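You operate a simulated robot arm through the tools that you are given. There is no shell and no other tool. Be economical: measure what you need, move in short steps, check, and stop when the job is done.

You are at the controls of a simulated two-armed robot. One attempt, no reset.

## Task
Pick up the white bottle that says "Q752" from the top of the cloth table with one hand, pass it to the other hand and put it on the top of the low steel table. Set down upright: white bottle.

Only the result counts: the job must be done as asked and must still hold three seconds after the hand-in. Knocking over, shifting, dropping, spilling or breaking anything else fails it. Flat cloth is picked up by pressing the open fingertips on it (5 to 10 N) and closing them slowly along it; thin cloth reads only 2 to 8 mm in the jaws.

## Robot
Two 7-joint arms with two-finger parallel grippers on one trunk, on a base that drives. Base frame: it is fixed to the floor where the robot stands at the start and does not move with it; the origin is under the middle of the robot, x ahead of it, y to its left, z up. Units: mm, degrees, N and s.
The left shoulder is at the start at [62, 198, 1104], the right one opposite. With the tool pointing down near the work surface each hand reaches from about 280 to 700 mm from the robot's upright axis, wherever it stands, measured 20 degrees to its own side. Places, roughly: top of the low steel table [2400, -100, 500]. Payload 1.57 kg a hand.
Tool frame (each hand has its own): the origin (TCP) lies between the finger pads and is the grasp point; the fingertips stand 30 mm ahead of it; z points along the fingers, y is the line along which they close. The gripper opens to 110 mm. The fingers are 24 mm wide and 12 mm thick; the gripper's body (48 by 112 mm) begins 78 mm behind the TCP.
Orientation is that of the tool frame in the base frame, as [roll, pitch, yaw] about the fixed x, y, z axes, in that order (R = Rz(yaw) Ry(pitch) Rx(roll)). With the fingers straight down and closing along the base's y, the tool's x points along the base's -x, its y along +y and its z along -z.

## Interface
- The arms move only by the tool move_arm. It takes "left_commands", "right_commands" or both (then of equal length, played together; a hand with none holds still); each is a list of rows, each a list of 7 numbers: the finger opening in mm, from 0 to 110, then the shift along the tool's x, y, z in mm, then the turn, a rotation vector about the tool's x, y, z in degrees. In form: [[claw, x, y, z, rx, ry, rz], ...]. A call has 1 to 10 rows; each row shifts and turns the commanded pose from where the row before left it, along the tool's axes as they then stand. Each row takes 0.2 s and may step no farther than 50 mm and 8.6 degrees from the row before; otherwise, or with a gripper value out of range, the whole call is refused. Where a pose cannot be reached the arm comes as near as it can. A force on the tool above 40 N (or 10 N above the force at the start of the call, whichever is more), or a blocked arm, ends the call early, and 0.2 s more pass. Each finger travels about 72 mm/s and halts on what it meets, pressing with about 24 N; the grip force reading is that of the motor and also rises with nothing between the fingers. The clock runs only during rows and for 0.2 s after the last one: add rows that do not move to give the fingers time. The reply holds the time, the measured pose of the TCP, the force on the tool along the base axes, the opening and the grip force, in the units named above and with some noise, with the torque about the TCP (base axes, N m) and any sound that the robot's microphone picked up.
- Cameras (640 x 400 px; columns grow to the right, rows downward): "scene" is now at [97.9, 4, 1674.3]; the picture's right is [0.08, -1.00, 0.00], its down [-0.87, -0.07, -0.48] and it looks along [0.48, 0.04, -0.88] (base axes); focal length 249 px, centre (320, 200). "left" rides on the left gripper at [70, -16, -141] in its tool frame; the picture's right is [0.23, 0.97, 0.00], its down [-0.85, 0.20, -0.48] and it looks along [-0.47, 0.11, 0.88] (tool axes); focal length 222 px, centre (320, 200). "right" rides on the right gripper at [70, 16, -141] in its tool frame; the picture's right is [-0.23, 0.97, 0.00], its down [-0.85, -0.20, -0.48] and it looks along [-0.47, -0.11, 0.88] (tool axes); focal length 222 px, centre (320, 200). There is no depth. A picture from a camera that has moved, and an enlarged one, comes with that camera's place and axes in the base frame and with its lens.
- get_image(camera): a new picture of that camera. It takes no simulated time.
- lift_body(by): slides the trunk up (or, below 0, down) by that many mm; the arms and the scene camera ride with it, the base frame stays. It gives what a move gives, with no picture.
- drive_base(legs): drives the robot by 1 to 6 legs, each [ahead, left, turn to the left] in mm, mm and degrees, along the robot's own axes; the way and the turn of a leg run together, so that a leg with both is an arc; at most 1500 mm and 180 degrees a leg. The arms and the cameras ride along, it lands a little off, and it stops where it bumps. It gives what a move gives.
- pan_tilt(pan, tilt): turns the head with the scene camera to pan (to the left, within 86 degrees either way) and tilt (down, from -29 to 69), counted from straight ahead of the robot. It gives what a move gives.
- enlarge(camera, box): a new picture of the part [left, top, right, bottom] of that camera's present view, enlarged. It takes no simulated time.
- finish_job(): hands the job in; it is judged then, once.

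Go step by step. Nothing tells you exact positions but the pictures and the camera data: compare them with the known pose of the tool, close in by small moves and look again before you grip or let go. The budget is 120 turns and 100 pictures, counting those below and the enlarged ones. Unless the task says otherwise, let go and move clear before handing in, and close with one line.

The tools are called after "Emit:" as a command line: name --argument value ..., lists and objects as JSON in quotes. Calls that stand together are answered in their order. move_arm: Moves the arms, as the interface text tells. Its arguments: {"type":"object","properties":{"left_commands":{"type":"array","items":{"type":"array","items":{"type":"number"}}},"right_commands":{"type":"array","items":{"type":"array","items":{"type":"number"}}}},"required":[]} The other tools are called the same way: lift_body (by) slides the trunk up or down; drive_base (legs) drives the base; pan_tilt (pan, tilt) turns the head that bears the scene camera; get_image (camera) takes a picture; enlarge (camera, box) takes an enlarged picture of a part of a camera's view; finish_job () hands the job in.

At the start:

```text
time: 0.0
left_ee_pos: [458.0, 218.3, 1075.2]
left_tool_rot: [179.9, -0.1, 179.9]
left_wrist_force: [0.2, 0.2, 0.7]
left_wrist_torque: [-0.02, 0.0, -0.01]
left_grip_width: 110.2
left_grasp_force: 0.1
right_ee_pos: [366.9, -106.4, 1099.5]
right_tool_rot: [-179.9, -0.2, -179.9]
right_wrist_force: [-0.6, 0.0, -0.8]
right_wrist_torque: [-0.03, 0.01, 0.01]
right_grip_width: 110.1
right_grasp_force: 0.1
trunk travel left (down, up): [-700.0, 290.0]
robot x, y, heading: [0.4, -4.3, -0.0]
head pan, tilt: [4.7, 61.0]
```

scene: 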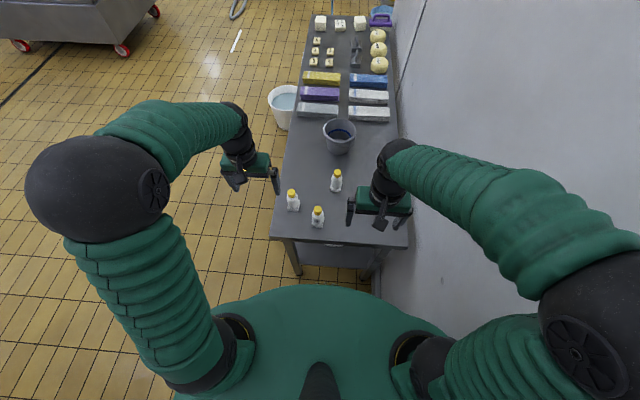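
right: 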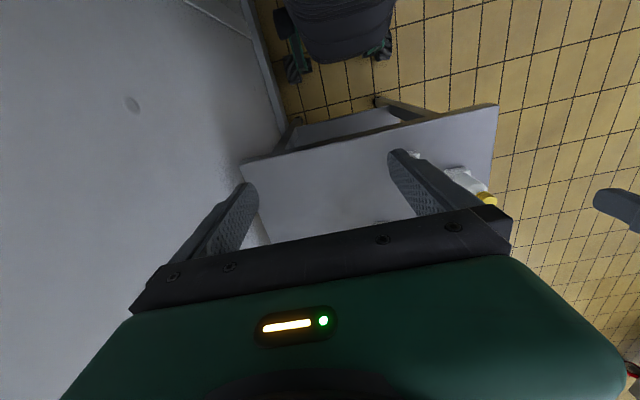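
left: 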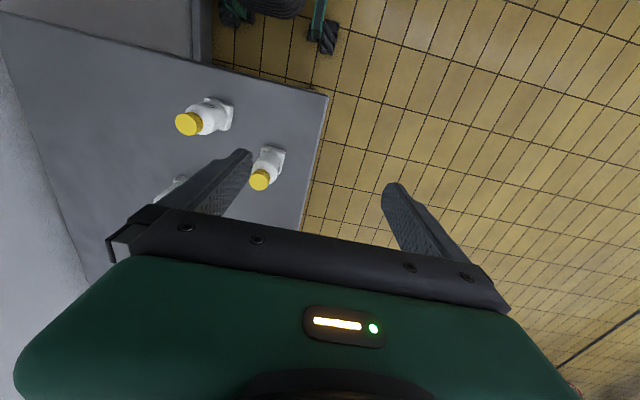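

I see three white bottles with yellow caps near the near edge of the table ahead. I need to read the labels and find the steel table.

Emit:
enlarge --camera "scene" --box '[270, 150, 370, 240]'

Emit:
enlarge --camera "left" --box '[140, 70, 320, 220]'

Emit:
pan_tilt --pan 0 --tilt 25

```text
4.44 times, centred on (320, 195) of scene
camera zoom: at [97.9, 4.0, 1674.3], right [0.08, -1.0, 0.0], down [-0.87, -0.07, -0.48], along [0.48, 0.04, -0.88], focal length 1105 px, centre (320, 222)
```

zoom: 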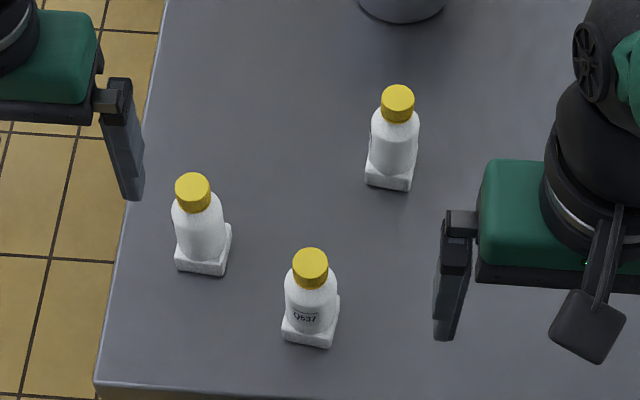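

```text
2.67 times, centred on (230, 145) of left
camera zoom: at [389.6, 202.2, 1217.0], right [-0.23, 0.97, 0.0], down [0.86, 0.2, 0.48], along [0.47, 0.11, -0.88], focal length 592 px, centre (560, 347)
```

zoom: 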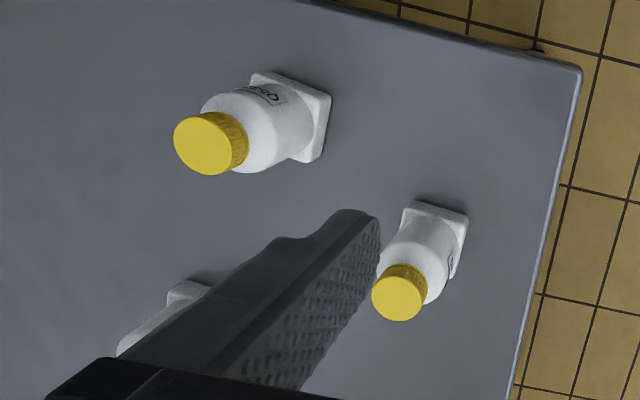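

```text
time: 1.0
left_ee_pos: [458.7, 219.0, 1074.9]
left_tool_rot: [179.9, 0.0, 179.9]
left_wrist_force: [-0.1, -0.9, -0.4]
left_wrist_torque: [0.0, -0.02, 0.0]
left_grip_width: 110.0
left_grasp_force: 0.1
right_ee_pos: [364.8, -107.2, 1100.6]
right_tool_rot: [179.9, 0.0, -180.0]
right_wrist_force: [-0.6, -0.7, 1.0]
right_wrist_torque: [-0.02, 0.03, 0.01]
right_grip_width: 109.9
right_grasp_force: 0.1
trunk travel left (down, up): [-700.0, 290.0]
robot x, y, heading: [0.4, -2.4, 0.3]
head pan, tilt: [0.0, 25.0]
```

One bottle reads Q537; the other two labels face elsewhere (the left one shows a label at its outer side). Now looking out over the scene.

Emit:
get_image --camera "scene"

Emit:
enlarge --camera "left" --box '[240, 130, 300, 200]'

```text
94 pictures are left
camera scene: at [124.7, -1.3, 1725.3], right [0.0, -1.0, 0.0], down [-0.42, 0.0, -0.91], along [0.91, 0.0, -0.42], focal length 249 px, centre (320, 200)
```

scene: 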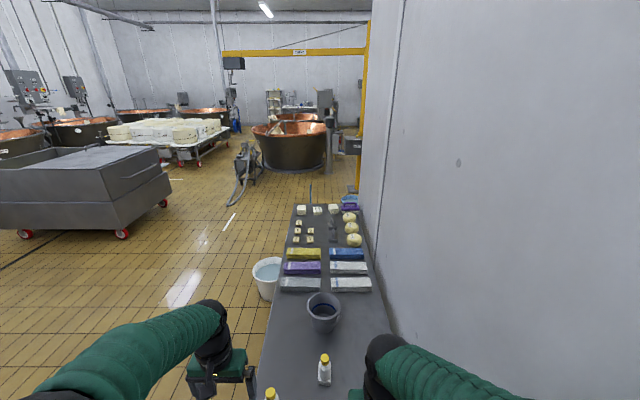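

```text
5.71 times, centred on (270, 165) of left
camera zoom: at [388.6, 202.2, 1217.3], right [-0.23, 0.97, 0.0], down [0.86, 0.2, 0.48], along [0.47, 0.11, -0.88], focal length 1269 px, centre (606, 400)
```

zoom: 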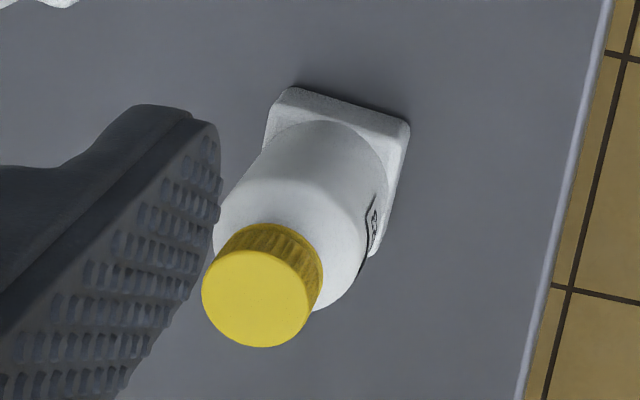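

The left bottle is at about (545, 143), cap top at about z 905, and the table top is at about z 785. I'll drive left so the head camera can see the bottles' left faces.

Emit:
drive_base --legs '[[0, 600, 0]]'

Emit:
pan_tilt --pan -45 --tilt 45

Emit:
get_image --camera "scene"

```text
time: 4.4
left_ee_pos: [460.5, 818.1, 1075.1]
left_tool_rot: [179.7, -0.1, 179.9]
left_wrist_force: [-1.0, -1.1, 0.7]
left_wrist_torque: [0.03, 0.02, 0.03]
left_grip_width: 110.4
left_grasp_force: 0.0
right_ee_pos: [365.8, 492.2, 1100.1]
right_tool_rot: [179.7, -0.1, 179.8]
right_wrist_force: [-0.4, -0.1, -0.8]
right_wrist_torque: [0.02, -0.01, 0.03]
right_grip_width: 110.1
right_grasp_force: 0.1
trunk travel left (down, up): [-700.0, 290.0]
robot x, y, heading: [2.3, 605.2, 0.1]
head pan, tilt: [0.0, 25.0]
```

```text
time: 5.5
left_ee_pos: [459.1, 821.2, 1075.5]
left_tool_rot: [180.0, 0.0, 179.8]
left_wrist_force: [-0.1, -0.1, 0.1]
left_wrist_torque: [0.02, 0.02, 0.0]
left_grip_width: 110.3
left_grasp_force: 0.1
right_ee_pos: [364.9, 495.1, 1099.4]
right_tool_rot: [180.0, 0.0, 179.8]
right_wrist_force: [-0.4, 0.3, 0.1]
right_wrist_torque: [0.0, 0.02, 0.02]
right_grip_width: 110.1
right_grasp_force: 0.0
trunk travel left (down, up): [-700.0, 290.0]
robot x, y, heading: [2.8, 603.8, -0.1]
head pan, tilt: [-45.0, 45.0]
```

```text
92 pictures are left
camera scene: at [90.7, 544.6, 1695.0], right [-0.71, -0.71, 0.0], down [-0.5, 0.5, -0.71], along [0.5, -0.5, -0.71], focal length 249 px, centre (320, 200)
```

scene: 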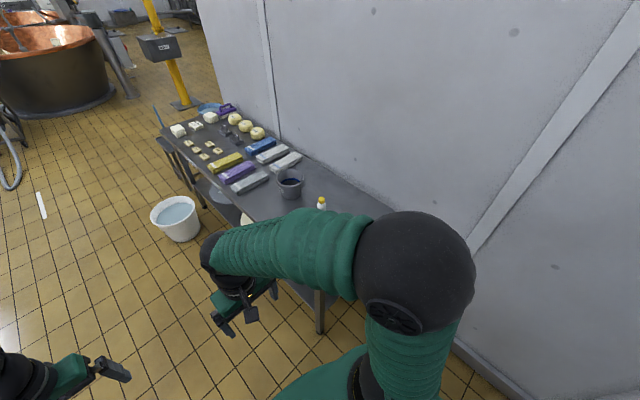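

The right arm is blocking the view. I'll drive ahead and turn to face the table from its left side, with the arms staying above the bottles.

Emit:
drive_base --legs '[[0, 80, 0], [540, 0, 0], [0, 0, -90]]'

Emit:
pan_tilt --pan 0 --tilt 55

Emit:
get_image --camera "scene"

```text
time: 13.2
left_ee_pos: [764.0, 224.5, 1075.5]
left_tool_rot: [180.0, 0.0, 89.8]
left_wrist_force: [0.5, 0.1, -0.5]
left_wrist_torque: [-0.01, 0.01, 0.02]
left_grip_width: 110.2
left_grasp_force: 0.0
right_ee_pos: [438.4, 317.6, 1100.4]
right_tool_rot: [179.9, 0.0, 89.7]
right_wrist_force: [-0.1, -0.6, -0.7]
right_wrist_torque: [-0.02, -0.01, 0.02]
right_grip_width: 110.0
right_grasp_force: 0.1
trunk travel left (down, up): [-700.0, 290.0]
robot x, y, heading: [549.4, 680.3, -90.1]
head pan, tilt: [-45.0, 45.0]
```

```text
time: 14.3
left_ee_pos: [762.3, 224.2, 1075.3]
left_tool_rot: [180.0, 0.1, 89.8]
left_wrist_force: [-0.3, -0.1, 0.1]
left_wrist_torque: [0.02, -0.02, -0.02]
left_grip_width: 110.0
left_grasp_force: 0.0
right_ee_pos: [438.7, 318.5, 1101.3]
right_tool_rot: [-180.0, 0.0, 89.6]
right_wrist_force: [0.0, 0.0, 0.2]
right_wrist_torque: [0.0, 0.03, -0.01]
right_grip_width: 110.2
right_grasp_force: 0.0
trunk travel left (down, up): [-700.0, 290.0]
robot x, y, heading: [546.3, 682.4, -89.9]
head pan, tilt: [0.0, 55.0]
```

```text
91 pictures are left
camera scene: at [546.6, 574.3, 1681.5], right [-1.0, 0.0, 0.0], down [0.0, 0.82, -0.57], along [0.0, -0.57, -0.82], focal length 249 px, centre (320, 200)
```

scene: 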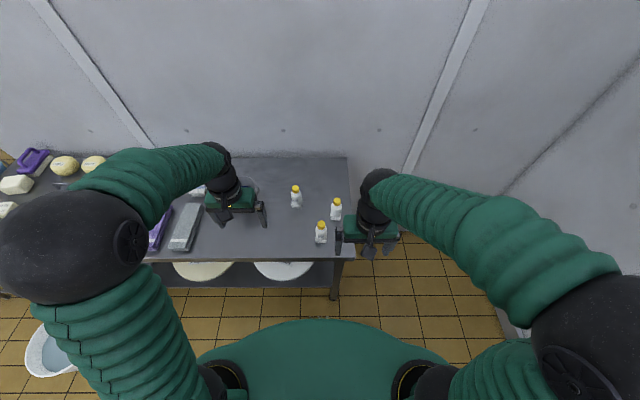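

Emit:
enlarge --camera "scene" --box '[275, 175, 355, 250]'

Emit:
enlarge --camera "scene" --box '[302, 210, 342, 250]'

Emit:
enlarge --camera "scene" --box '[276, 178, 316, 213]'

```text
5.33 times, centred on (315, 212) of scene
camera zoom: at [546.6, 574.3, 1681.5], right [-1.0, 0.0, 0.0], down [0.0, 0.82, -0.57], along [0.0, -0.57, -0.82], focal length 1326 px, centre (347, 133)
```

zoom: 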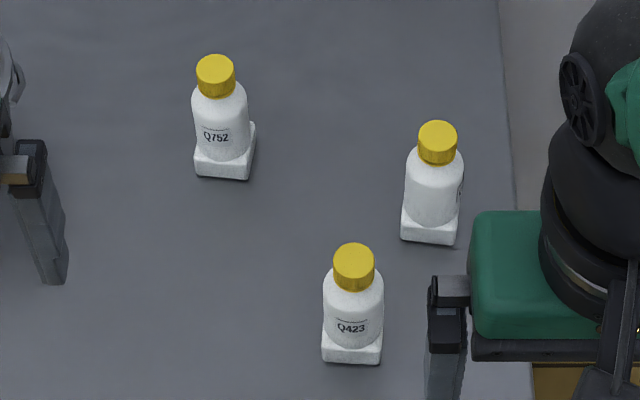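

```text
10.00 times, centred on (322, 230) of scene
camera zoom: at [546.6, 574.3, 1681.5], right [-1.0, 0.0, 0.0], down [0.0, 0.82, -0.57], along [0.0, -0.57, -0.82], focal length 2487 px, centre (300, -100)
```

zoom: 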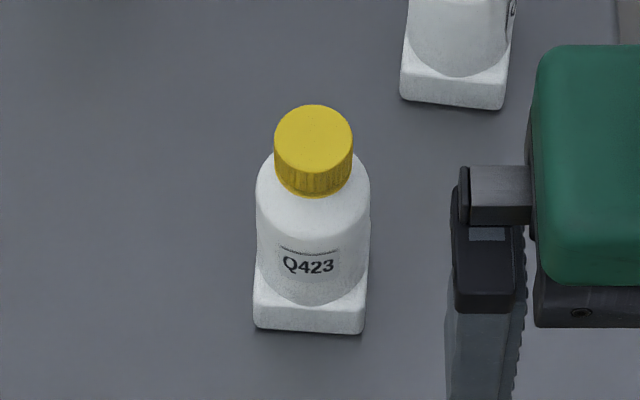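

```text
11.43 times, centred on (296, 196) of scene
camera zoom: at [546.6, 574.3, 1681.5], right [-1.0, 0.0, 0.0], down [0.0, 0.82, -0.57], along [0.0, -0.57, -0.82], focal length 2842 px, centre (594, 251)
```

zoom: 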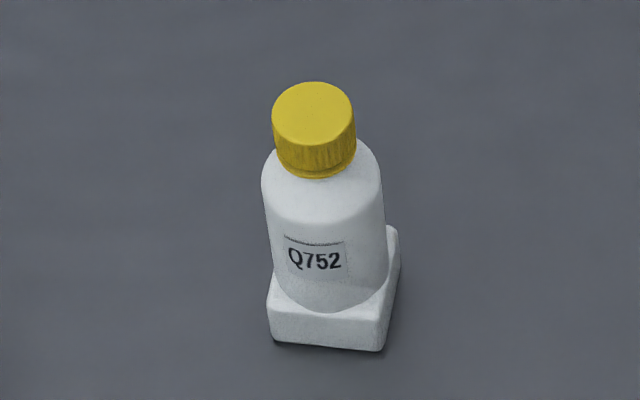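

The back bottle, at about (642, -16), is Q752. The plan is for the left hand to take its lower body from the left at a 30° slope, and the right hand to take over from above. First I'll move closer and turn the left hand in the air.

Emit:
drive_base --legs '[[100, 0, 0]]'

Emit:
move_arm --left_commands '[[80, 0, 0, 0, 0, 0, 7.5], [80, 0, 0, 0, 0, 0, 7.5], [80, 0, 0, 0, 0, 0, 7.5], [80, 0, 0, 0, 0, 0, 7.5], [80, 0, 0, 0, 0, 0, 7.5], [80, 0, 0, 0, 0, 0, 7.5]]'

Emit:
move_arm --left_commands '[[80, 0, 0, 0, 0, -7.5, 0], [80, 0, 0, 0, 0, -7.5, 0], [80, 0, 0, 0, 0, -7.5, 0], [80, 0, 0, 0, 0, -7.5, 0], [80, 0, 0, 0, 0, -7.5, 0], [80, 0, 0, 0, 0, -7.5, 0], [80, 0, 0, 0, 0, -7.5, 0], [80, 0, 0, 0, 0, -7.5, 0], [80, 0, 0, 0, 0, 0, 0]]'

Emit:
get_image --camera "scene"

Emit:
get_image --camera "left"

```text
time: 15.4
left_ee_pos: [762.1, 127.0, 1076.8]
left_tool_rot: [-180.0, 0.3, 89.7]
left_wrist_force: [0.3, -0.3, -0.6]
left_wrist_torque: [-0.03, -0.03, -0.01]
left_grip_width: 110.0
left_grasp_force: 0.0
right_ee_pos: [438.8, 221.9, 1102.4]
right_tool_rot: [-180.0, 0.2, 89.6]
right_wrist_force: [-0.6, 0.4, 0.5]
right_wrist_torque: [-0.01, 0.03, 0.0]
right_grip_width: 109.9
right_grasp_force: 0.0
trunk travel left (down, up): [-700.0, 290.0]
robot x, y, heading: [545.1, 585.1, -90.2]
head pan, tilt: [0.0, 55.0]
```

```text
time: 16.9
left_ee_pos: [761.8, 123.2, 1075.9]
left_tool_rot: [179.9, 0.0, 44.5]
left_wrist_force: [-0.8, 0.2, 0.5]
left_wrist_torque: [0.02, 0.02, 0.01]
left_grip_width: 80.2
left_grasp_force: 0.0
right_ee_pos: [438.3, 218.1, 1101.2]
right_tool_rot: [-179.9, 0.0, 89.6]
right_wrist_force: [0.2, -0.2, 0.3]
right_wrist_torque: [-0.01, -0.01, -0.01]
right_grip_width: 110.1
right_grasp_force: 0.0
trunk travel left (down, up): [-700.0, 290.0]
robot x, y, heading: [548.0, 582.9, -90.3]
head pan, tilt: [0.0, 55.0]
```

```text
time: 18.9
left_ee_pos: [764.4, 123.4, 1075.3]
left_tool_rot: [179.8, 60.3, 44.7]
left_wrist_force: [0.7, 0.3, -1.2]
left_wrist_torque: [-0.04, -0.01, 0.02]
left_grip_width: 79.7
left_grasp_force: 0.0
right_ee_pos: [439.6, 218.8, 1101.2]
right_tool_rot: [-179.9, 0.0, 89.6]
right_wrist_force: [0.1, -0.6, -0.6]
right_wrist_torque: [-0.03, 0.01, 0.01]
right_grip_width: 109.9
right_grasp_force: 0.1
trunk travel left (down, up): [-700.0, 290.0]
robot x, y, heading: [546.9, 582.1, -90.2]
head pan, tilt: [0.0, 55.0]
```

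```text
87 pictures are left
camera scene: at [547.8, 475.0, 1681.5], right [-1.0, 0.0, 0.0], down [0.0, 0.82, -0.57], along [0.0, -0.57, -0.82], focal length 249 px, centre (320, 200)
```

scene: 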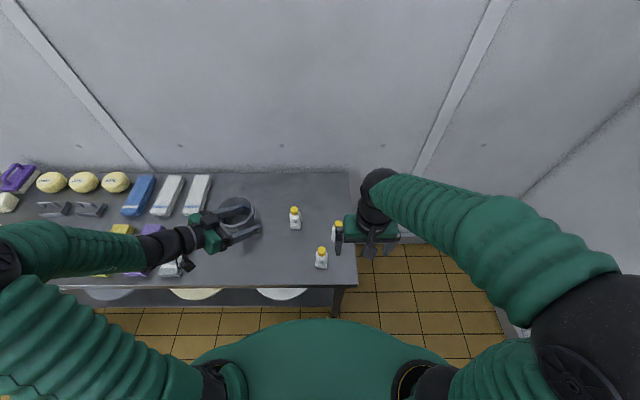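

```text
86 pictures are left
camera left: at [864.3, 246.3, 1086.0], right [0.77, -0.61, -0.2], down [0.13, -0.15, 0.98], along [-0.63, -0.78, -0.03], focal length 222 px, centre (320, 200)
```

left: 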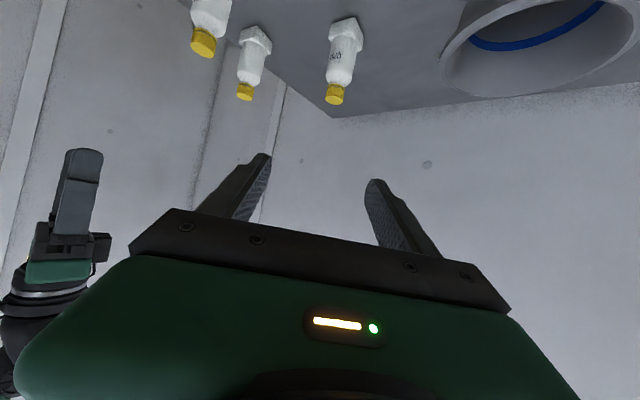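

The pose was reached. Now I'll refine the bottle position with zooms from both cameras.

Emit:
enlarge --camera "scene" --box '[270, 195, 318, 235]'

Emit:
enlarge --camera "left" --box '[300, 5, 400, 110]'

```text
10.00 times, centred on (294, 215) of scene
camera zoom: at [547.8, 475.0, 1681.5], right [-1.0, 0.0, 0.0], down [0.0, 0.82, -0.57], along [0.0, -0.57, -0.82], focal length 2487 px, centre (580, 50)
```

zoom: 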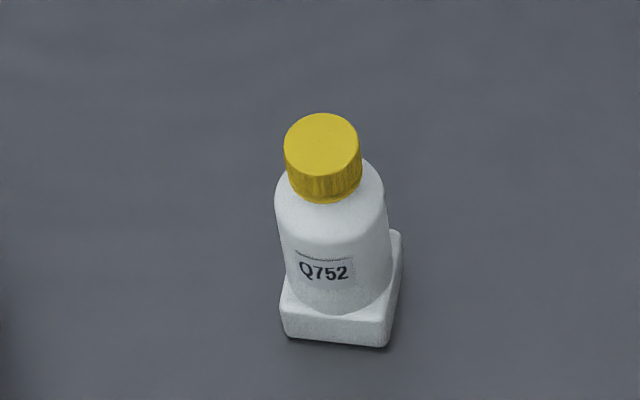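

```text
3.81 times, centred on (350, 58) of left
camera zoom: at [864.3, 246.3, 1086.0], right [0.77, -0.61, -0.2], down [0.13, -0.15, 0.98], along [-0.63, -0.78, -0.03], focal length 846 px, centre (206, 743)
```

zoom: 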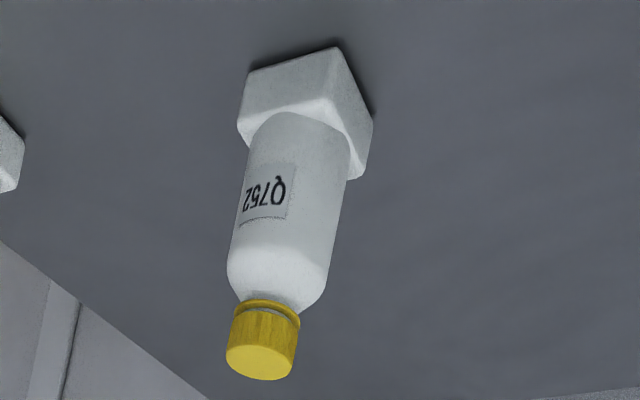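

The cap top is at (642, -15, 920) and the table is at about z 805. I'm moving to a pre-grasp point 120 mm back along the tool axis.

Emit:
move_arm --left_commands '[[70, 24.4, 3.1, 36.9, 0, 0, 0], [70, 24.4, 3.1, 36.9, 0, 0, 0], [70, 24.4, 3.1, 36.9, 0, 0, 0], [70, 24.4, 3.1, 36.9, 0, 0, 0], [70, 0, 0, 0, 0, 0, 0]]'

Emit:
get_image --camera "left"

Emit:
get_image --camera "scene"

```text
time: 20.1
left_ee_pos: [716.1, 60.7, 917.9]
left_tool_rot: [179.7, 60.1, 44.5]
left_wrist_force: [-0.2, 0.0, -0.5]
left_wrist_torque: [-0.02, -0.02, 0.02]
left_grip_width: 70.0
left_grasp_force: 0.0
right_ee_pos: [438.9, 221.0, 1101.6]
right_tool_rot: [-179.9, 0.0, 89.8]
right_wrist_force: [0.1, 0.5, -0.6]
right_wrist_torque: [-0.03, 0.02, 0.02]
right_grip_width: 110.1
right_grasp_force: 0.0
trunk travel left (down, up): [-700.0, 290.0]
robot x, y, heading: [545.5, 578.8, -90.4]
head pan, tilt: [0.0, 55.0]
```

```text
83 pictures are left
camera left: at [815.9, 182.4, 929.0], right [0.77, -0.61, -0.19], down [0.13, -0.15, 0.98], along [-0.63, -0.78, -0.03], focal length 222 px, centre (320, 200)
```

left: 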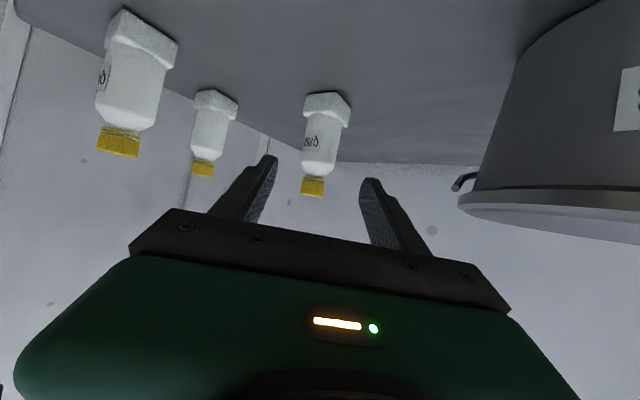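

```text
82 pictures are left
camera scene: at [546.6, 475.7, 1681.6], right [-1.0, 0.0, 0.0], down [0.0, 0.82, -0.57], along [0.0, -0.57, -0.82], focal length 249 px, centre (320, 200)
```

scene: 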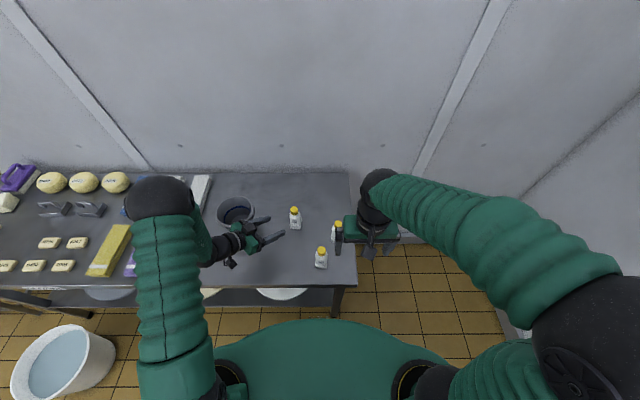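

The pot at about (842, -10) would leave little room, so I'll swing the approach 15° away from it and shift to match.

Emit:
move_arm --left_commands '[[70, -2.9, -25.4, 5, 0, 0, 0], [70, 0, 0, 0, -6.5, 0, -3.7], [70, 0, 0, 0, -6.5, 0, -3.7], [70, 0, 0, 0, 0, 0, 0]]'

Emit:
get_image --camera "left"

Emit:
enlarge --camera "scene" --box '[210, 180, 338, 280]'

```text
time: 21.1
left_ee_pos: [695.3, 71.0, 917.9]
left_tool_rot: [179.9, 60.1, 59.7]
left_wrist_force: [0.2, -0.3, 0.7]
left_wrist_torque: [-0.04, 0.0, 0.01]
left_grip_width: 69.9
left_grasp_force: 0.1
right_ee_pos: [439.8, 218.0, 1101.5]
right_tool_rot: [-179.9, 0.0, 89.7]
right_wrist_force: [-0.5, -0.1, 0.1]
right_wrist_torque: [0.01, 0.02, -0.02]
right_grip_width: 110.0
right_grasp_force: 0.0
trunk travel left (down, up): [-700.0, 290.0]
robot x, y, heading: [548.4, 581.9, -90.4]
head pan, tilt: [0.0, 55.0]
```

```text
81 pictures are left
camera left: at [760.4, 216.6, 928.5], right [0.9, -0.39, -0.2], down [0.17, -0.11, 0.98], along [-0.41, -0.91, -0.03], focal length 222 px, centre (320, 200)
```

left: 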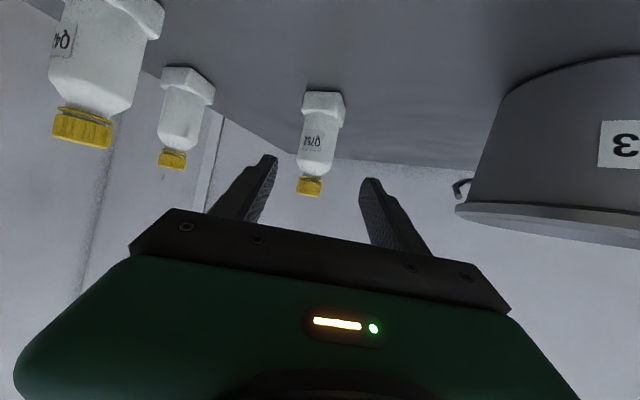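

```text
4.00 times, centred on (274, 230) of scene
camera zoom: at [548.8, 473.8, 1681.4], right [-1.0, 0.0, 0.0], down [0.0, 0.82, -0.57], along [0.0, -0.57, -0.82], focal length 995 px, centre (504, 80)
```

zoom: 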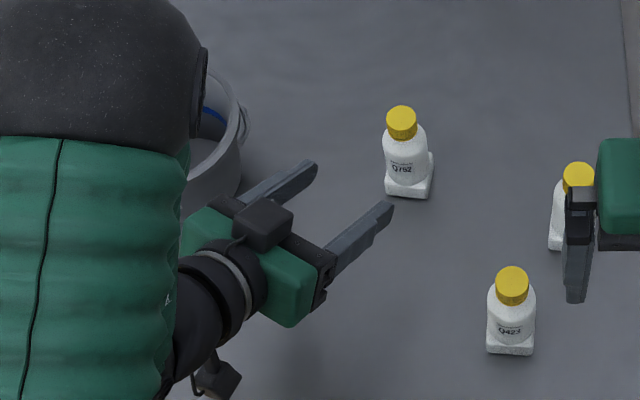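

Bottle lies between the fingers' lines. I'm advancing part of the way and checking again.

Emit:
move_arm --left_commands '[[70, 0.5, -1, 25, 0, 0, 0], [70, 0.5, -1, 25, 0, 0, 0], [70, 0.5, -0.6, 25, 0, 0, 0], [70, 0, 0, 0, 0, 0, 0]]'

Emit:
get_image --camera "left"

Emit:
enlarge --camera "scene" --box '[210, 180, 338, 280]'

```text
time: 22.1
left_ee_pos: [659.1, 19.2, 880.6]
left_tool_rot: [179.6, 60.1, 59.6]
left_wrist_force: [-0.3, -0.7, 0.2]
left_wrist_torque: [-0.01, -0.01, -0.03]
left_grip_width: 70.1
left_grasp_force: 0.0
right_ee_pos: [438.4, 219.1, 1101.6]
right_tool_rot: [-180.0, -0.1, 89.7]
right_wrist_force: [-0.8, 0.0, 0.1]
right_wrist_torque: [0.01, 0.01, 0.0]
right_grip_width: 110.0
right_grasp_force: 0.1
trunk travel left (down, up): [-700.0, 290.0]
robot x, y, heading: [546.8, 581.0, -90.2]
head pan, tilt: [0.0, 55.0]
```

```text
79 pictures are left
camera left: at [724.1, 162.4, 890.1], right [0.9, -0.39, -0.19], down [0.16, -0.11, 0.98], along [-0.41, -0.91, -0.03], focal length 222 px, centre (320, 200)
```

left: 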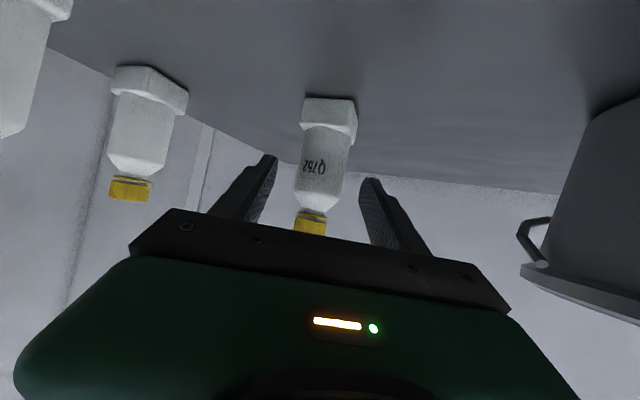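

```text
4.00 times, centred on (274, 230) of scene
camera zoom: at [546.0, 474.4, 1681.5], right [-1.0, 0.0, 0.0], down [0.0, 0.82, -0.57], along [0.0, -0.57, -0.82], focal length 995 px, centre (504, 80)
```

zoom: 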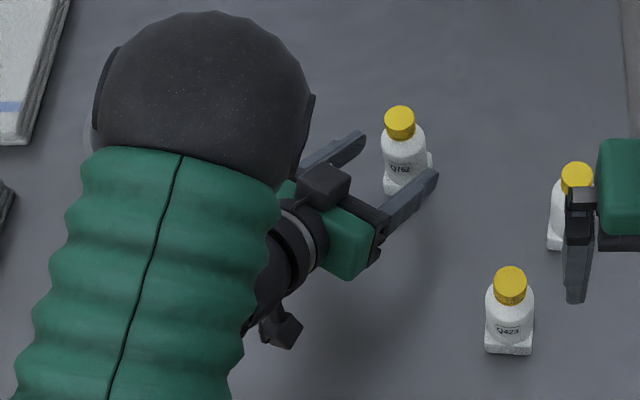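

The bottle is centred, so I'm finishing the approach with the fingers still open.

Emit:
move_arm --left_commands '[[70, 0.3, 1, 15, 0, 0, 0], [70, 0.3, 1, 15, 0, 0, 0], [70, 0, 0.5, 14, 0, 0, 0], [70, 0, 0, 0, 0, 0, 0]]'

Emit:
get_image --camera "left"

Emit:
enlarge --camera "scene" --box '[250, 180, 338, 250]'

```text
time: 23.1
left_ee_pos: [641.5, -15.3, 857.5]
left_tool_rot: [179.6, 60.1, 59.4]
left_wrist_force: [-0.2, 0.8, -0.4]
left_wrist_torque: [-0.02, -0.01, 0.0]
left_grip_width: 69.9
left_grasp_force: 0.2
right_ee_pos: [437.1, 219.0, 1100.9]
right_tool_rot: [-180.0, -0.1, 89.8]
right_wrist_force: [-0.1, 0.3, 0.3]
right_wrist_torque: [-0.01, -0.02, -0.01]
right_grip_width: 109.9
right_grasp_force: 0.0
trunk travel left (down, up): [-700.0, 290.0]
robot x, y, heading: [541.5, 582.4, -90.2]
head pan, tilt: [0.0, 55.0]
```

```text
77 pictures are left
camera left: at [707.7, 128.9, 868.2], right [0.9, -0.39, -0.19], down [0.16, -0.11, 0.98], along [-0.41, -0.91, -0.03], focal length 222 px, centre (320, 200)
```

left: 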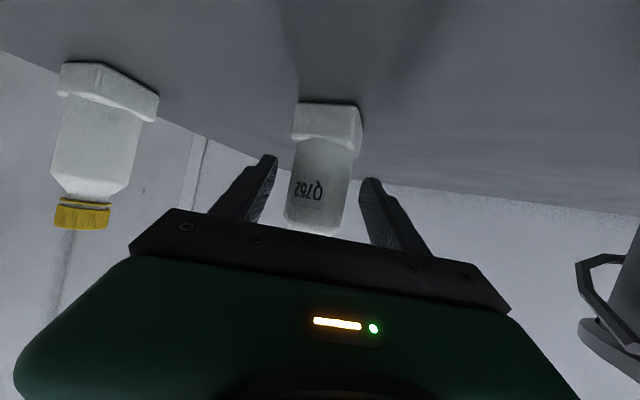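

```text
5.71 times, centred on (294, 215) of scene
camera zoom: at [545.6, 474.0, 1681.4], right [-1.0, 0.0, 0.0], down [0.0, 0.82, -0.57], along [0.0, -0.57, -0.82], focal length 1421 px, centre (469, 114)
```

zoom: 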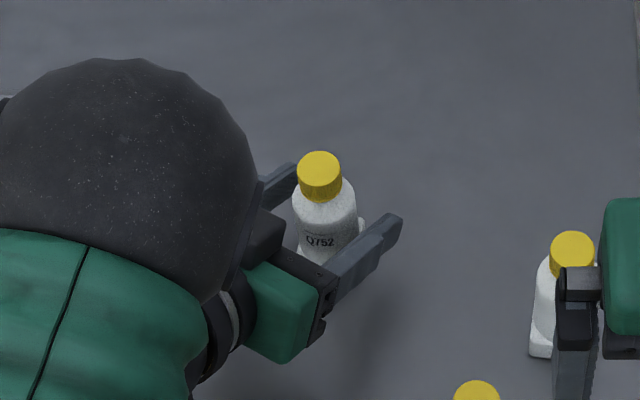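

It's well centred, so I'm closing the left hand.

Emit:
move_arm --left_commands '[[55, 0, 0, 0, 0, 0, 0], [46, 0, 0, 0, 0, 0, 0], [40, 0, 0, 0, 0, 0, 0], [34, 0, 0, 0, 0, 0, 0], [30, 0, 0, 0, 0, 0, 0], [30, 0, 0, 0, 0, 0, 0]]'

Emit:
get_image --camera "left"

```text
time: 24.4
left_ee_pos: [641.8, -15.8, 858.7]
left_tool_rot: [179.7, 60.1, 59.5]
left_wrist_force: [-1.5, 0.1, 0.4]
left_wrist_torque: [0.08, 0.03, -0.02]
left_grip_width: 40.6
left_grasp_force: 23.2
right_ee_pos: [438.0, 218.4, 1100.9]
right_tool_rot: [179.9, 0.0, 89.7]
right_wrist_force: [-0.2, -0.1, -0.4]
right_wrist_torque: [0.02, -0.04, 0.01]
right_grip_width: 110.1
right_grasp_force: 0.1
trunk travel left (down, up): [-700.0, 290.0]
robot x, y, heading: [545.5, 582.2, -90.2]
head pan, tilt: [0.0, 55.0]
```

```text
75 pictures are left
camera left: at [707.6, 129.0, 868.2], right [0.9, -0.39, -0.19], down [0.16, -0.11, 0.98], along [-0.41, -0.91, -0.03], focal length 222 px, centre (320, 200)
```

left: 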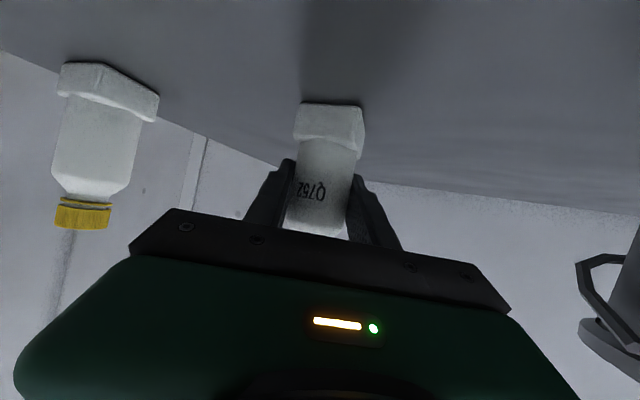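

It's gripped at 40.6 mm. Next I lift straight up.

Emit:
move_arm --left_commands '[[30, -13, 0, -7.5, 0, 0, 0], [30, -26, 0, -15, 0, 0, 0], [30, -34, 0, -19.9, 0, 0, 0], [30, -34, 0, -19.9, 0, 0, 0], [30, -34, 0, -19.9, 0, 0, 0], [30, -26, 0, -15, 0, 0, 0], [30, 0, 0, 0, 0, 0, 0]]'

Emit:
get_image --camera "scene"

Emit:
get_image --camera "left"

```text
time: 26.1
left_ee_pos: [641.9, -13.5, 1050.0]
left_tool_rot: [179.7, 60.0, 59.5]
left_wrist_force: [-0.6, 0.2, -0.9]
left_wrist_torque: [0.0, -0.01, 0.01]
left_grip_width: 40.3
left_grasp_force: 24.7
right_ee_pos: [438.0, 218.3, 1099.9]
right_tool_rot: [-180.0, -0.1, 89.7]
right_wrist_force: [0.0, -0.1, -0.5]
right_wrist_torque: [0.01, -0.03, -0.01]
right_grip_width: 109.7
right_grasp_force: 0.1
trunk travel left (down, up): [-700.0, 290.0]
robot x, y, heading: [547.9, 580.4, -90.3]
head pan, tilt: [0.0, 55.0]
```

```text
74 pictures are left
camera scene: at [545.7, 473.4, 1681.3], right [-1.0, 0.0, 0.0], down [0.0, 0.82, -0.57], along [0.0, -0.57, -0.82], focal length 249 px, centre (320, 200)
```

scene: 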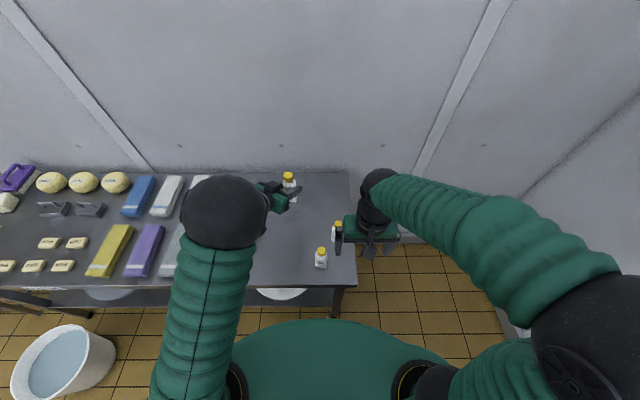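

```text
73 pictures are left
camera left: at [707.3, 130.0, 1060.9], right [0.9, -0.39, -0.19], down [0.16, -0.11, 0.98], along [-0.41, -0.91, -0.03], focal length 222 px, centre (320, 200)
```

left: 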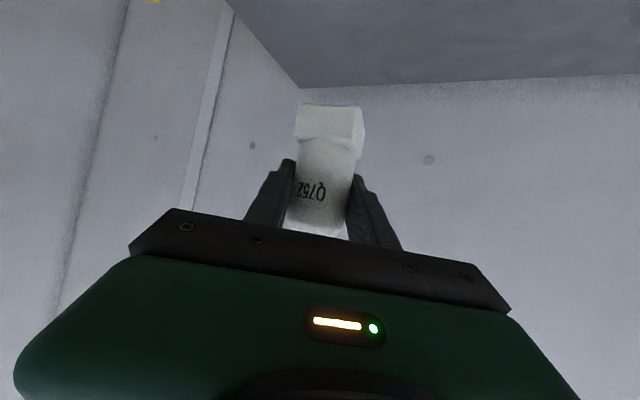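

The bottle is held upright. I'm backing away from the table, then preparing the handover pose.

Emit:
drive_base --legs '[[-300, 0, 0]]'

Emit:
move_arm --left_commands '[[30, 10.2, -33.6, -17.8, 0, 0, 0], [30, 10.2, -33.6, -17.8, 0, 0, 0], [30, 10.2, -33.6, -17.8, 0, 0, 0], [30, 0, 0, 0, 0, 0, 0], [30, 0, 0, 0, 0, 0, 0], [30, 0, 0, 0, 0, 0, 0], [30, 0, 0, 0, 0, 0, 0], [30, 0, 0, 0, 0, 0, 0]]' --right_commands '[[80, 0, 0, 0, 0, 0, -7.5], [80, 0, 0, 0, 0, 0, -7.5], [80, 0, 0, 0, 0, 0, -7.5], [80, 0, 0, 0, 0, 0, -7.5], [80, 0, 0, 0, 0, 0, -7.5], [80, 0, 0, 0, 0, 0, -7.5], [80, 0, 0, 0, 0, 0, -7.5], [80, 0, 0, 0, 0, 0, -7.5]]'

Emit:
get_image --camera "scene"

```text
time: 28.1
left_ee_pos: [643.2, 285.8, 1049.7]
left_tool_rot: [179.9, 60.0, 59.6]
left_wrist_force: [-0.2, -0.4, -1.8]
left_wrist_torque: [0.0, 0.0, -0.02]
left_grip_width: 40.2
left_grasp_force: 23.8
right_ee_pos: [438.1, 518.7, 1100.1]
right_tool_rot: [-180.0, -0.1, 89.8]
right_wrist_force: [-0.4, 0.1, -1.3]
right_wrist_torque: [0.02, 0.01, 0.01]
right_grip_width: 110.1
right_grasp_force: 0.1
trunk travel left (down, up): [-700.0, 290.0]
robot x, y, heading: [546.8, 881.8, -90.1]
head pan, tilt: [0.0, 55.0]
```

```text
time: 29.0
left_ee_pos: [678.0, 372.2, 1044.7]
left_tool_rot: [178.6, 59.3, 69.8]
left_wrist_force: [-0.4, 0.0, -1.6]
left_wrist_torque: [0.0, -0.01, 0.03]
left_grip_width: 40.4
left_grasp_force: 24.1
right_ee_pos: [439.9, 522.2, 1101.6]
right_tool_rot: [-179.8, 0.2, 113.8]
right_wrist_force: [0.9, -0.3, -0.2]
right_wrist_torque: [-0.02, 0.02, 0.04]
right_grip_width: 80.0
right_grasp_force: 0.1
trunk travel left (down, up): [-700.0, 290.0]
robot x, y, heading: [548.0, 885.7, -89.9]
head pan, tilt: [0.0, 55.0]
stopped in row 4 (left hand): the arm was blocked; the commanded pose is now the measured one
```

```text
72 pictures are left
camera scene: at [549.1, 776.9, 1681.2], right [-1.0, 0.0, 0.0], down [0.0, 0.82, -0.57], along [0.0, -0.57, -0.82], focal length 249 px, centre (320, 200)
```

scene: 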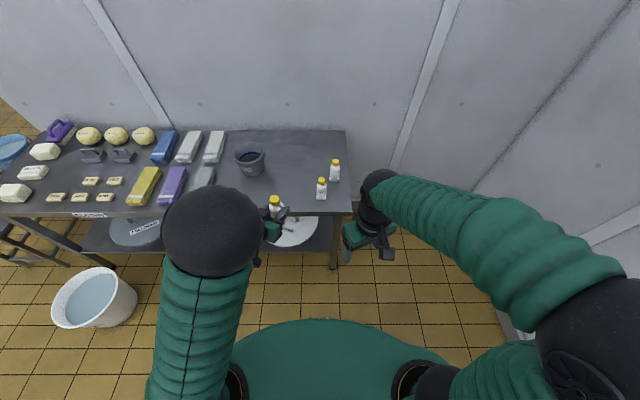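

The left arm ran into its limit close to the body. I'll bring it back out a little, straighten its yaw, and finish turning the right hand.

Emit:
move_arm --left_commands '[[30, -18, -8.9, 25.4, 0, 0, 0], [30, -18, -8.9, 25.4, 0, 0, 0], [30, 0, 0, 0, 4.3, -0.4, 2.55], [30, 0, 0, 0, 4.3, -0.4, 2.55], [30, 0, 0, 0, 0, 0, 0], [30, 0, 0, 0, 0, 0, 0]]' --right_commands '[[80, 0, 0, 0, 0, 0, -7.5], [80, 0, 0, 0, 0, 0, -7.5], [80, 0, 0, 0, 0, 0, -7.5], [80, 0, 0, 0, 0, 0, -7.5], [80, 0, 0, 0, 0, 0, -6], [80, 0, 0, 0, 0, 0, 0]]'

Emit:
get_image --camera "scene"

Emit:
get_image --camera "right"

```text
time: 30.6
left_ee_pos: [648.9, 305.2, 1097.9]
left_tool_rot: [-179.5, 66.0, 63.4]
left_wrist_force: [0.3, 0.1, -2.0]
left_wrist_torque: [0.02, -0.02, 0.0]
left_grip_width: 40.4
left_grasp_force: 24.3
right_ee_pos: [439.8, 523.8, 1099.7]
right_tool_rot: [-179.8, 0.2, 150.0]
right_wrist_force: [-0.3, 0.1, 0.5]
right_wrist_torque: [0.01, 0.02, 0.01]
right_grip_width: 79.8
right_grasp_force: 0.1
trunk travel left (down, up): [-700.0, 290.0]
robot x, y, heading: [551.9, 885.6, -90.3]
head pan, tilt: [0.0, 55.0]
stopped in row 6 (left hand): the arm was blocked; the commanded pose is now the measured one
```

```text
71 pictures are left
camera scene: at [547.0, 775.2, 1679.9], right [-1.0, 0.0, 0.0], down [0.0, 0.82, -0.57], along [0.0, -0.57, -0.82], focal length 249 px, centre (320, 200)
```

scene: 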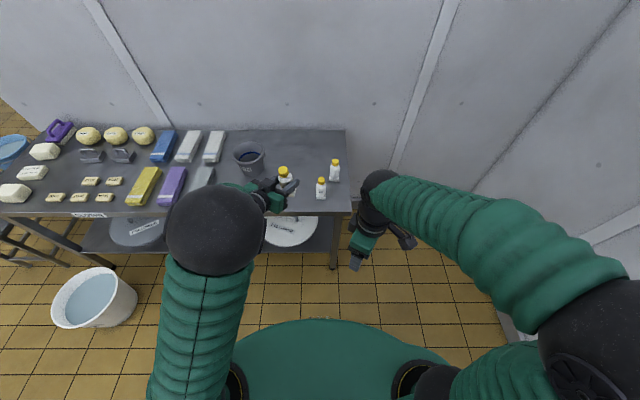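

```text
70 pictures are left
camera right: at [386.9, 572.8, 1242.3], right [0.68, 0.73, 0.0], down [0.64, -0.6, 0.48], along [0.35, -0.33, -0.88], focal length 222 px, centre (320, 200)
```

right: 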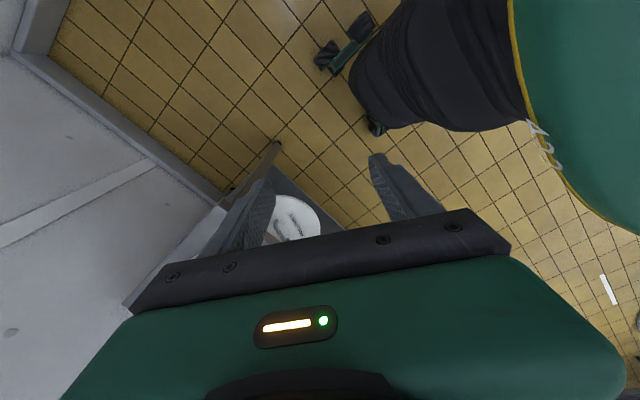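

The left hand's pose has drifted, so I'm returning it to the known good pose (about 600 mm ahead, z 1050).

Emit:
move_arm --left_commands '[[30, 18, 3.4, 19, 0, 0, 0], [30, 17.7, 3.3, 18.9, 0, 0, 0], [30, 0, 0, 0, 0, 6, 0], [30, 0, 0, 0, 0, 0, 0], [30, 0, 0, 0, 0, 0, 0]]'

```text
time: 31.8
left_ee_pos: [647.4, 286.2, 1042.7]
left_tool_rot: [-179.8, 59.3, 63.3]
left_wrist_force: [-0.3, 0.3, -1.9]
left_wrist_torque: [0.0, -0.01, 0.0]
left_grip_width: 40.1
left_grasp_force: 23.8
right_ee_pos: [438.7, 521.4, 1099.1]
right_tool_rot: [-179.9, 0.1, 149.9]
right_wrist_force: [1.0, -0.5, 0.8]
right_wrist_torque: [-0.04, -0.04, -0.02]
right_grip_width: 79.9
right_grasp_force: 0.1
trunk travel left (down, up): [-700.0, 290.0]
robot x, y, heading: [550.6, 880.8, -90.1]
head pan, tilt: [0.0, 55.0]
```

The pose is good again. To bring the bottle nearer the right hand, I'll swing the left hand to come more from the left, then draw it in.

Emit:
move_arm --left_commands '[[30, 0, 0, 0, 5.73, 0, 3.4], [30, 0, 0, 0, 5.73, 0, 3.4], [30, 0, 0, 0, 5.73, 0, 3.4], [30, 0, 0, 0, 0, 0, 0], [30, 0, 0, 0, 0, 0, 0]]'

```text
time: 33.0
left_ee_pos: [636.3, 287.5, 1049.1]
left_tool_rot: [-179.9, 59.7, 42.0]
left_wrist_force: [-0.1, -0.1, -2.0]
left_wrist_torque: [0.01, -0.01, -0.03]
left_grip_width: 40.4
left_grasp_force: 23.8
right_ee_pos: [439.0, 522.4, 1101.7]
right_tool_rot: [-179.8, 0.1, 149.9]
right_wrist_force: [0.7, 0.4, -0.3]
right_wrist_torque: [-0.02, -0.01, 0.0]
right_grip_width: 80.0
right_grasp_force: 0.1
trunk travel left (down, up): [-700.0, 290.0]
robot x, y, heading: [548.6, 885.1, -90.2]
head pan, tilt: [0.0, 55.0]
```

Emit:
move_arm --left_commands '[[30, 11.2, -24.8, -19.3, 0, 0, 0], [30, 11.2, -24.8, -19.3, 0, 0, 0], [30, 11.2, -24.8, -19.3, 0, 0, 0], [30, 0, 0, 0, 0, 0, 0]]'

Emit:
get_image --camera "scene"

```text
time: 34.0
left_ee_pos: [636.4, 388.7, 1049.3]
left_tool_rot: [-179.8, 59.7, 42.1]
left_wrist_force: [0.4, 0.8, -1.4]
left_wrist_torque: [0.03, -0.02, -0.01]
left_grip_width: 40.5
left_grasp_force: 23.3
right_ee_pos: [438.7, 522.0, 1101.3]
right_tool_rot: [-179.8, 0.1, 150.0]
right_wrist_force: [-0.1, -0.2, -0.9]
right_wrist_torque: [-0.04, -0.01, 0.02]
right_grip_width: 80.2
right_grasp_force: 0.1
trunk travel left (down, up): [-700.0, 290.0]
robot x, y, heading: [548.2, 881.4, -90.1]
head pan, tilt: [0.0, 55.0]
```

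```text
69 pictures are left
camera scene: at [547.2, 775.1, 1681.4], right [-1.0, 0.0, 0.0], down [0.0, 0.82, -0.57], along [0.0, -0.57, -0.82], focal length 249 px, centre (320, 200)
```

scene: 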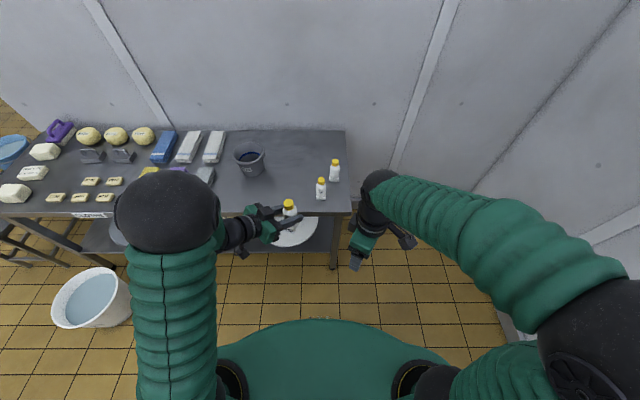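

Now I'm shifting the bottle slightly right while the right hand turns, rises and comes part of the way over.

Emit:
move_arm --left_commands '[[30, -7.5, -13.4, 12.9, 0, 0, 0], [30, -7.5, -13.4, 12.9, 0, 0, 0], [30, 0, 0, 0, 0, 0, 0], [30, 0, 0, 0, 0, 0, 0], [30, 0, 0, 0, 0, 0, 0], [30, 0, 0, 0, 0, 0, 0], [30, 0, 0, 0, 0, 0, 0]]' --right_commands '[[80, 0, 0, -28, 0, 0, 6], [80, 0, 0, -28, 0, 0, 6], [80, 0, 0, -28, 0, 0, 6], [80, -40.8, 5.6, 0, 0, 0, 0], [80, -40.8, 5.6, 0, 0, 0, 0], [80, -30, 5.6, 0, 0, 0, 0], [80, 0, 0, 0, 0, 0, 0]]'

Emit:
get_image --camera "scene"

Emit:
get_image --camera "right"

```text
time: 35.6
left_ee_pos: [596.2, 388.8, 1049.4]
left_tool_rot: [-179.9, 59.9, 42.1]
left_wrist_force: [0.1, -0.1, -1.7]
left_wrist_torque: [-0.01, 0.01, 0.0]
left_grip_width: 40.5
left_grasp_force: 24.3
right_ee_pos: [527.0, 452.0, 1187.0]
right_tool_rot: [-179.7, 0.3, 131.8]
right_wrist_force: [0.1, -0.1, 0.9]
right_wrist_torque: [0.0, 0.01, 0.01]
right_grip_width: 80.1
right_grasp_force: 0.0
trunk travel left (down, up): [-700.0, 290.0]
robot x, y, heading: [548.4, 882.3, -90.4]
head pan, tilt: [0.0, 55.0]
```

```text
68 pictures are left
camera scene: at [547.1, 775.5, 1681.4], right [-1.0, 0.0, 0.0], down [0.0, 0.82, -0.57], along [0.0, -0.57, -0.82], focal length 249 px, centre (320, 200)
```

scene: 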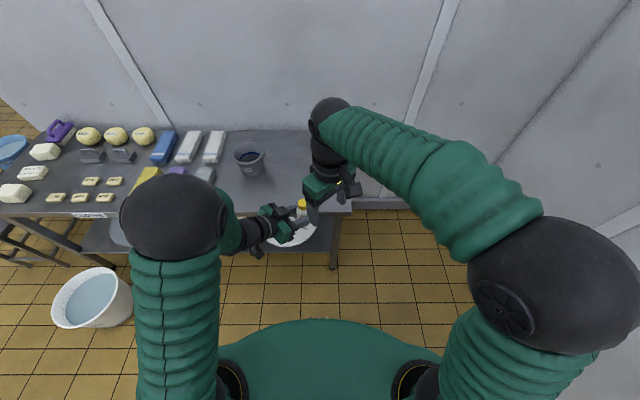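

```text
67 pictures are left
camera right: at [491.9, 515.4, 1329.4], right [0.88, 0.48, 0.0], down [0.42, -0.77, 0.48], along [0.23, -0.42, -0.88], focal length 222 px, centre (320, 200)
```

right: 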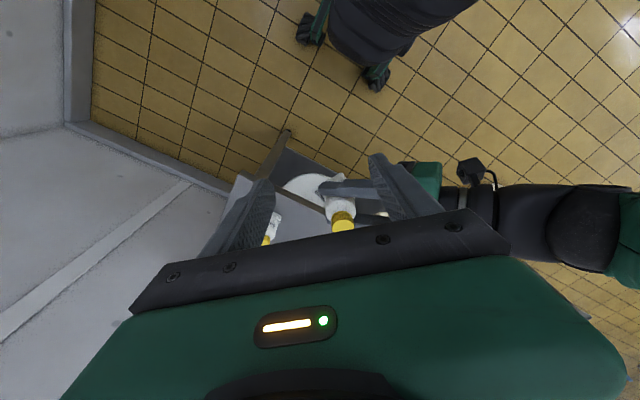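

It's converging as planned; next the right hand goes over the bottle.

Emit:
move_arm --right_commands '[[80, -31, 3.3, 0, 0, 0, 0], [80, -31, 3.3, 0, 0, 0, 0], [80, -30.6, 3.2, 0, 0, 0, 0], [80, 0, 0, 0, 0, 0, 0]]'

Emit:
get_image --camera "right"

Emit:
enlarge --camera "scene" --box '[220, 130, 380, 270]'

```text
time: 36.6
left_ee_pos: [597.8, 387.3, 1049.8]
left_tool_rot: [-179.8, 59.8, 42.1]
left_wrist_force: [0.1, -0.1, -1.0]
left_wrist_torque: [0.02, 0.0, 0.02]
left_grip_width: 40.8
left_grasp_force: 23.9
right_ee_pos: [596.6, 387.3, 1187.9]
right_tool_rot: [-179.8, 0.1, 132.0]
right_wrist_force: [0.2, 0.6, -1.0]
right_wrist_torque: [-0.02, 0.05, -0.03]
right_grip_width: 79.7
right_grasp_force: 0.2
trunk travel left (down, up): [-700.0, 290.0]
robot x, y, heading: [549.2, 880.1, -90.3]
head pan, tilt: [0.0, 55.0]
```

```text
66 pictures are left
camera right: at [561.3, 452.0, 1328.8], right [0.88, 0.48, 0.0], down [0.42, -0.77, 0.48], along [0.23, -0.42, -0.88], focal length 222 px, centre (320, 200)
```

right: 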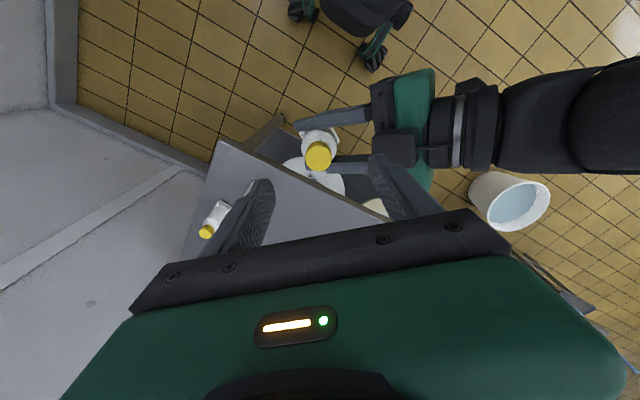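

```text
2.86 times, centred on (300, 200) of scene
camera zoom: at [547.8, 774.8, 1681.4], right [-1.0, 0.0, 0.0], down [0.0, 0.82, -0.57], along [0.0, -0.57, -0.82], focal length 710 px, centre (377, 200)
```

zoom: 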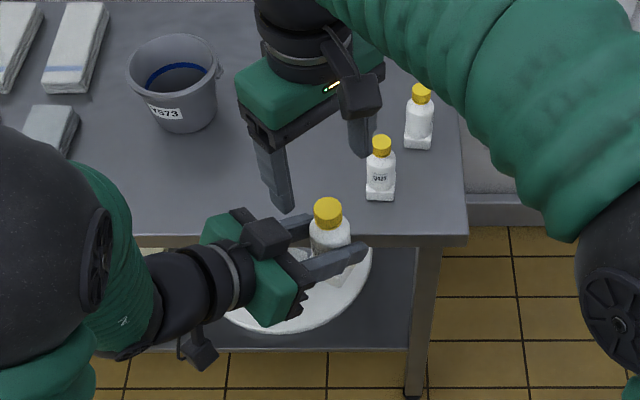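

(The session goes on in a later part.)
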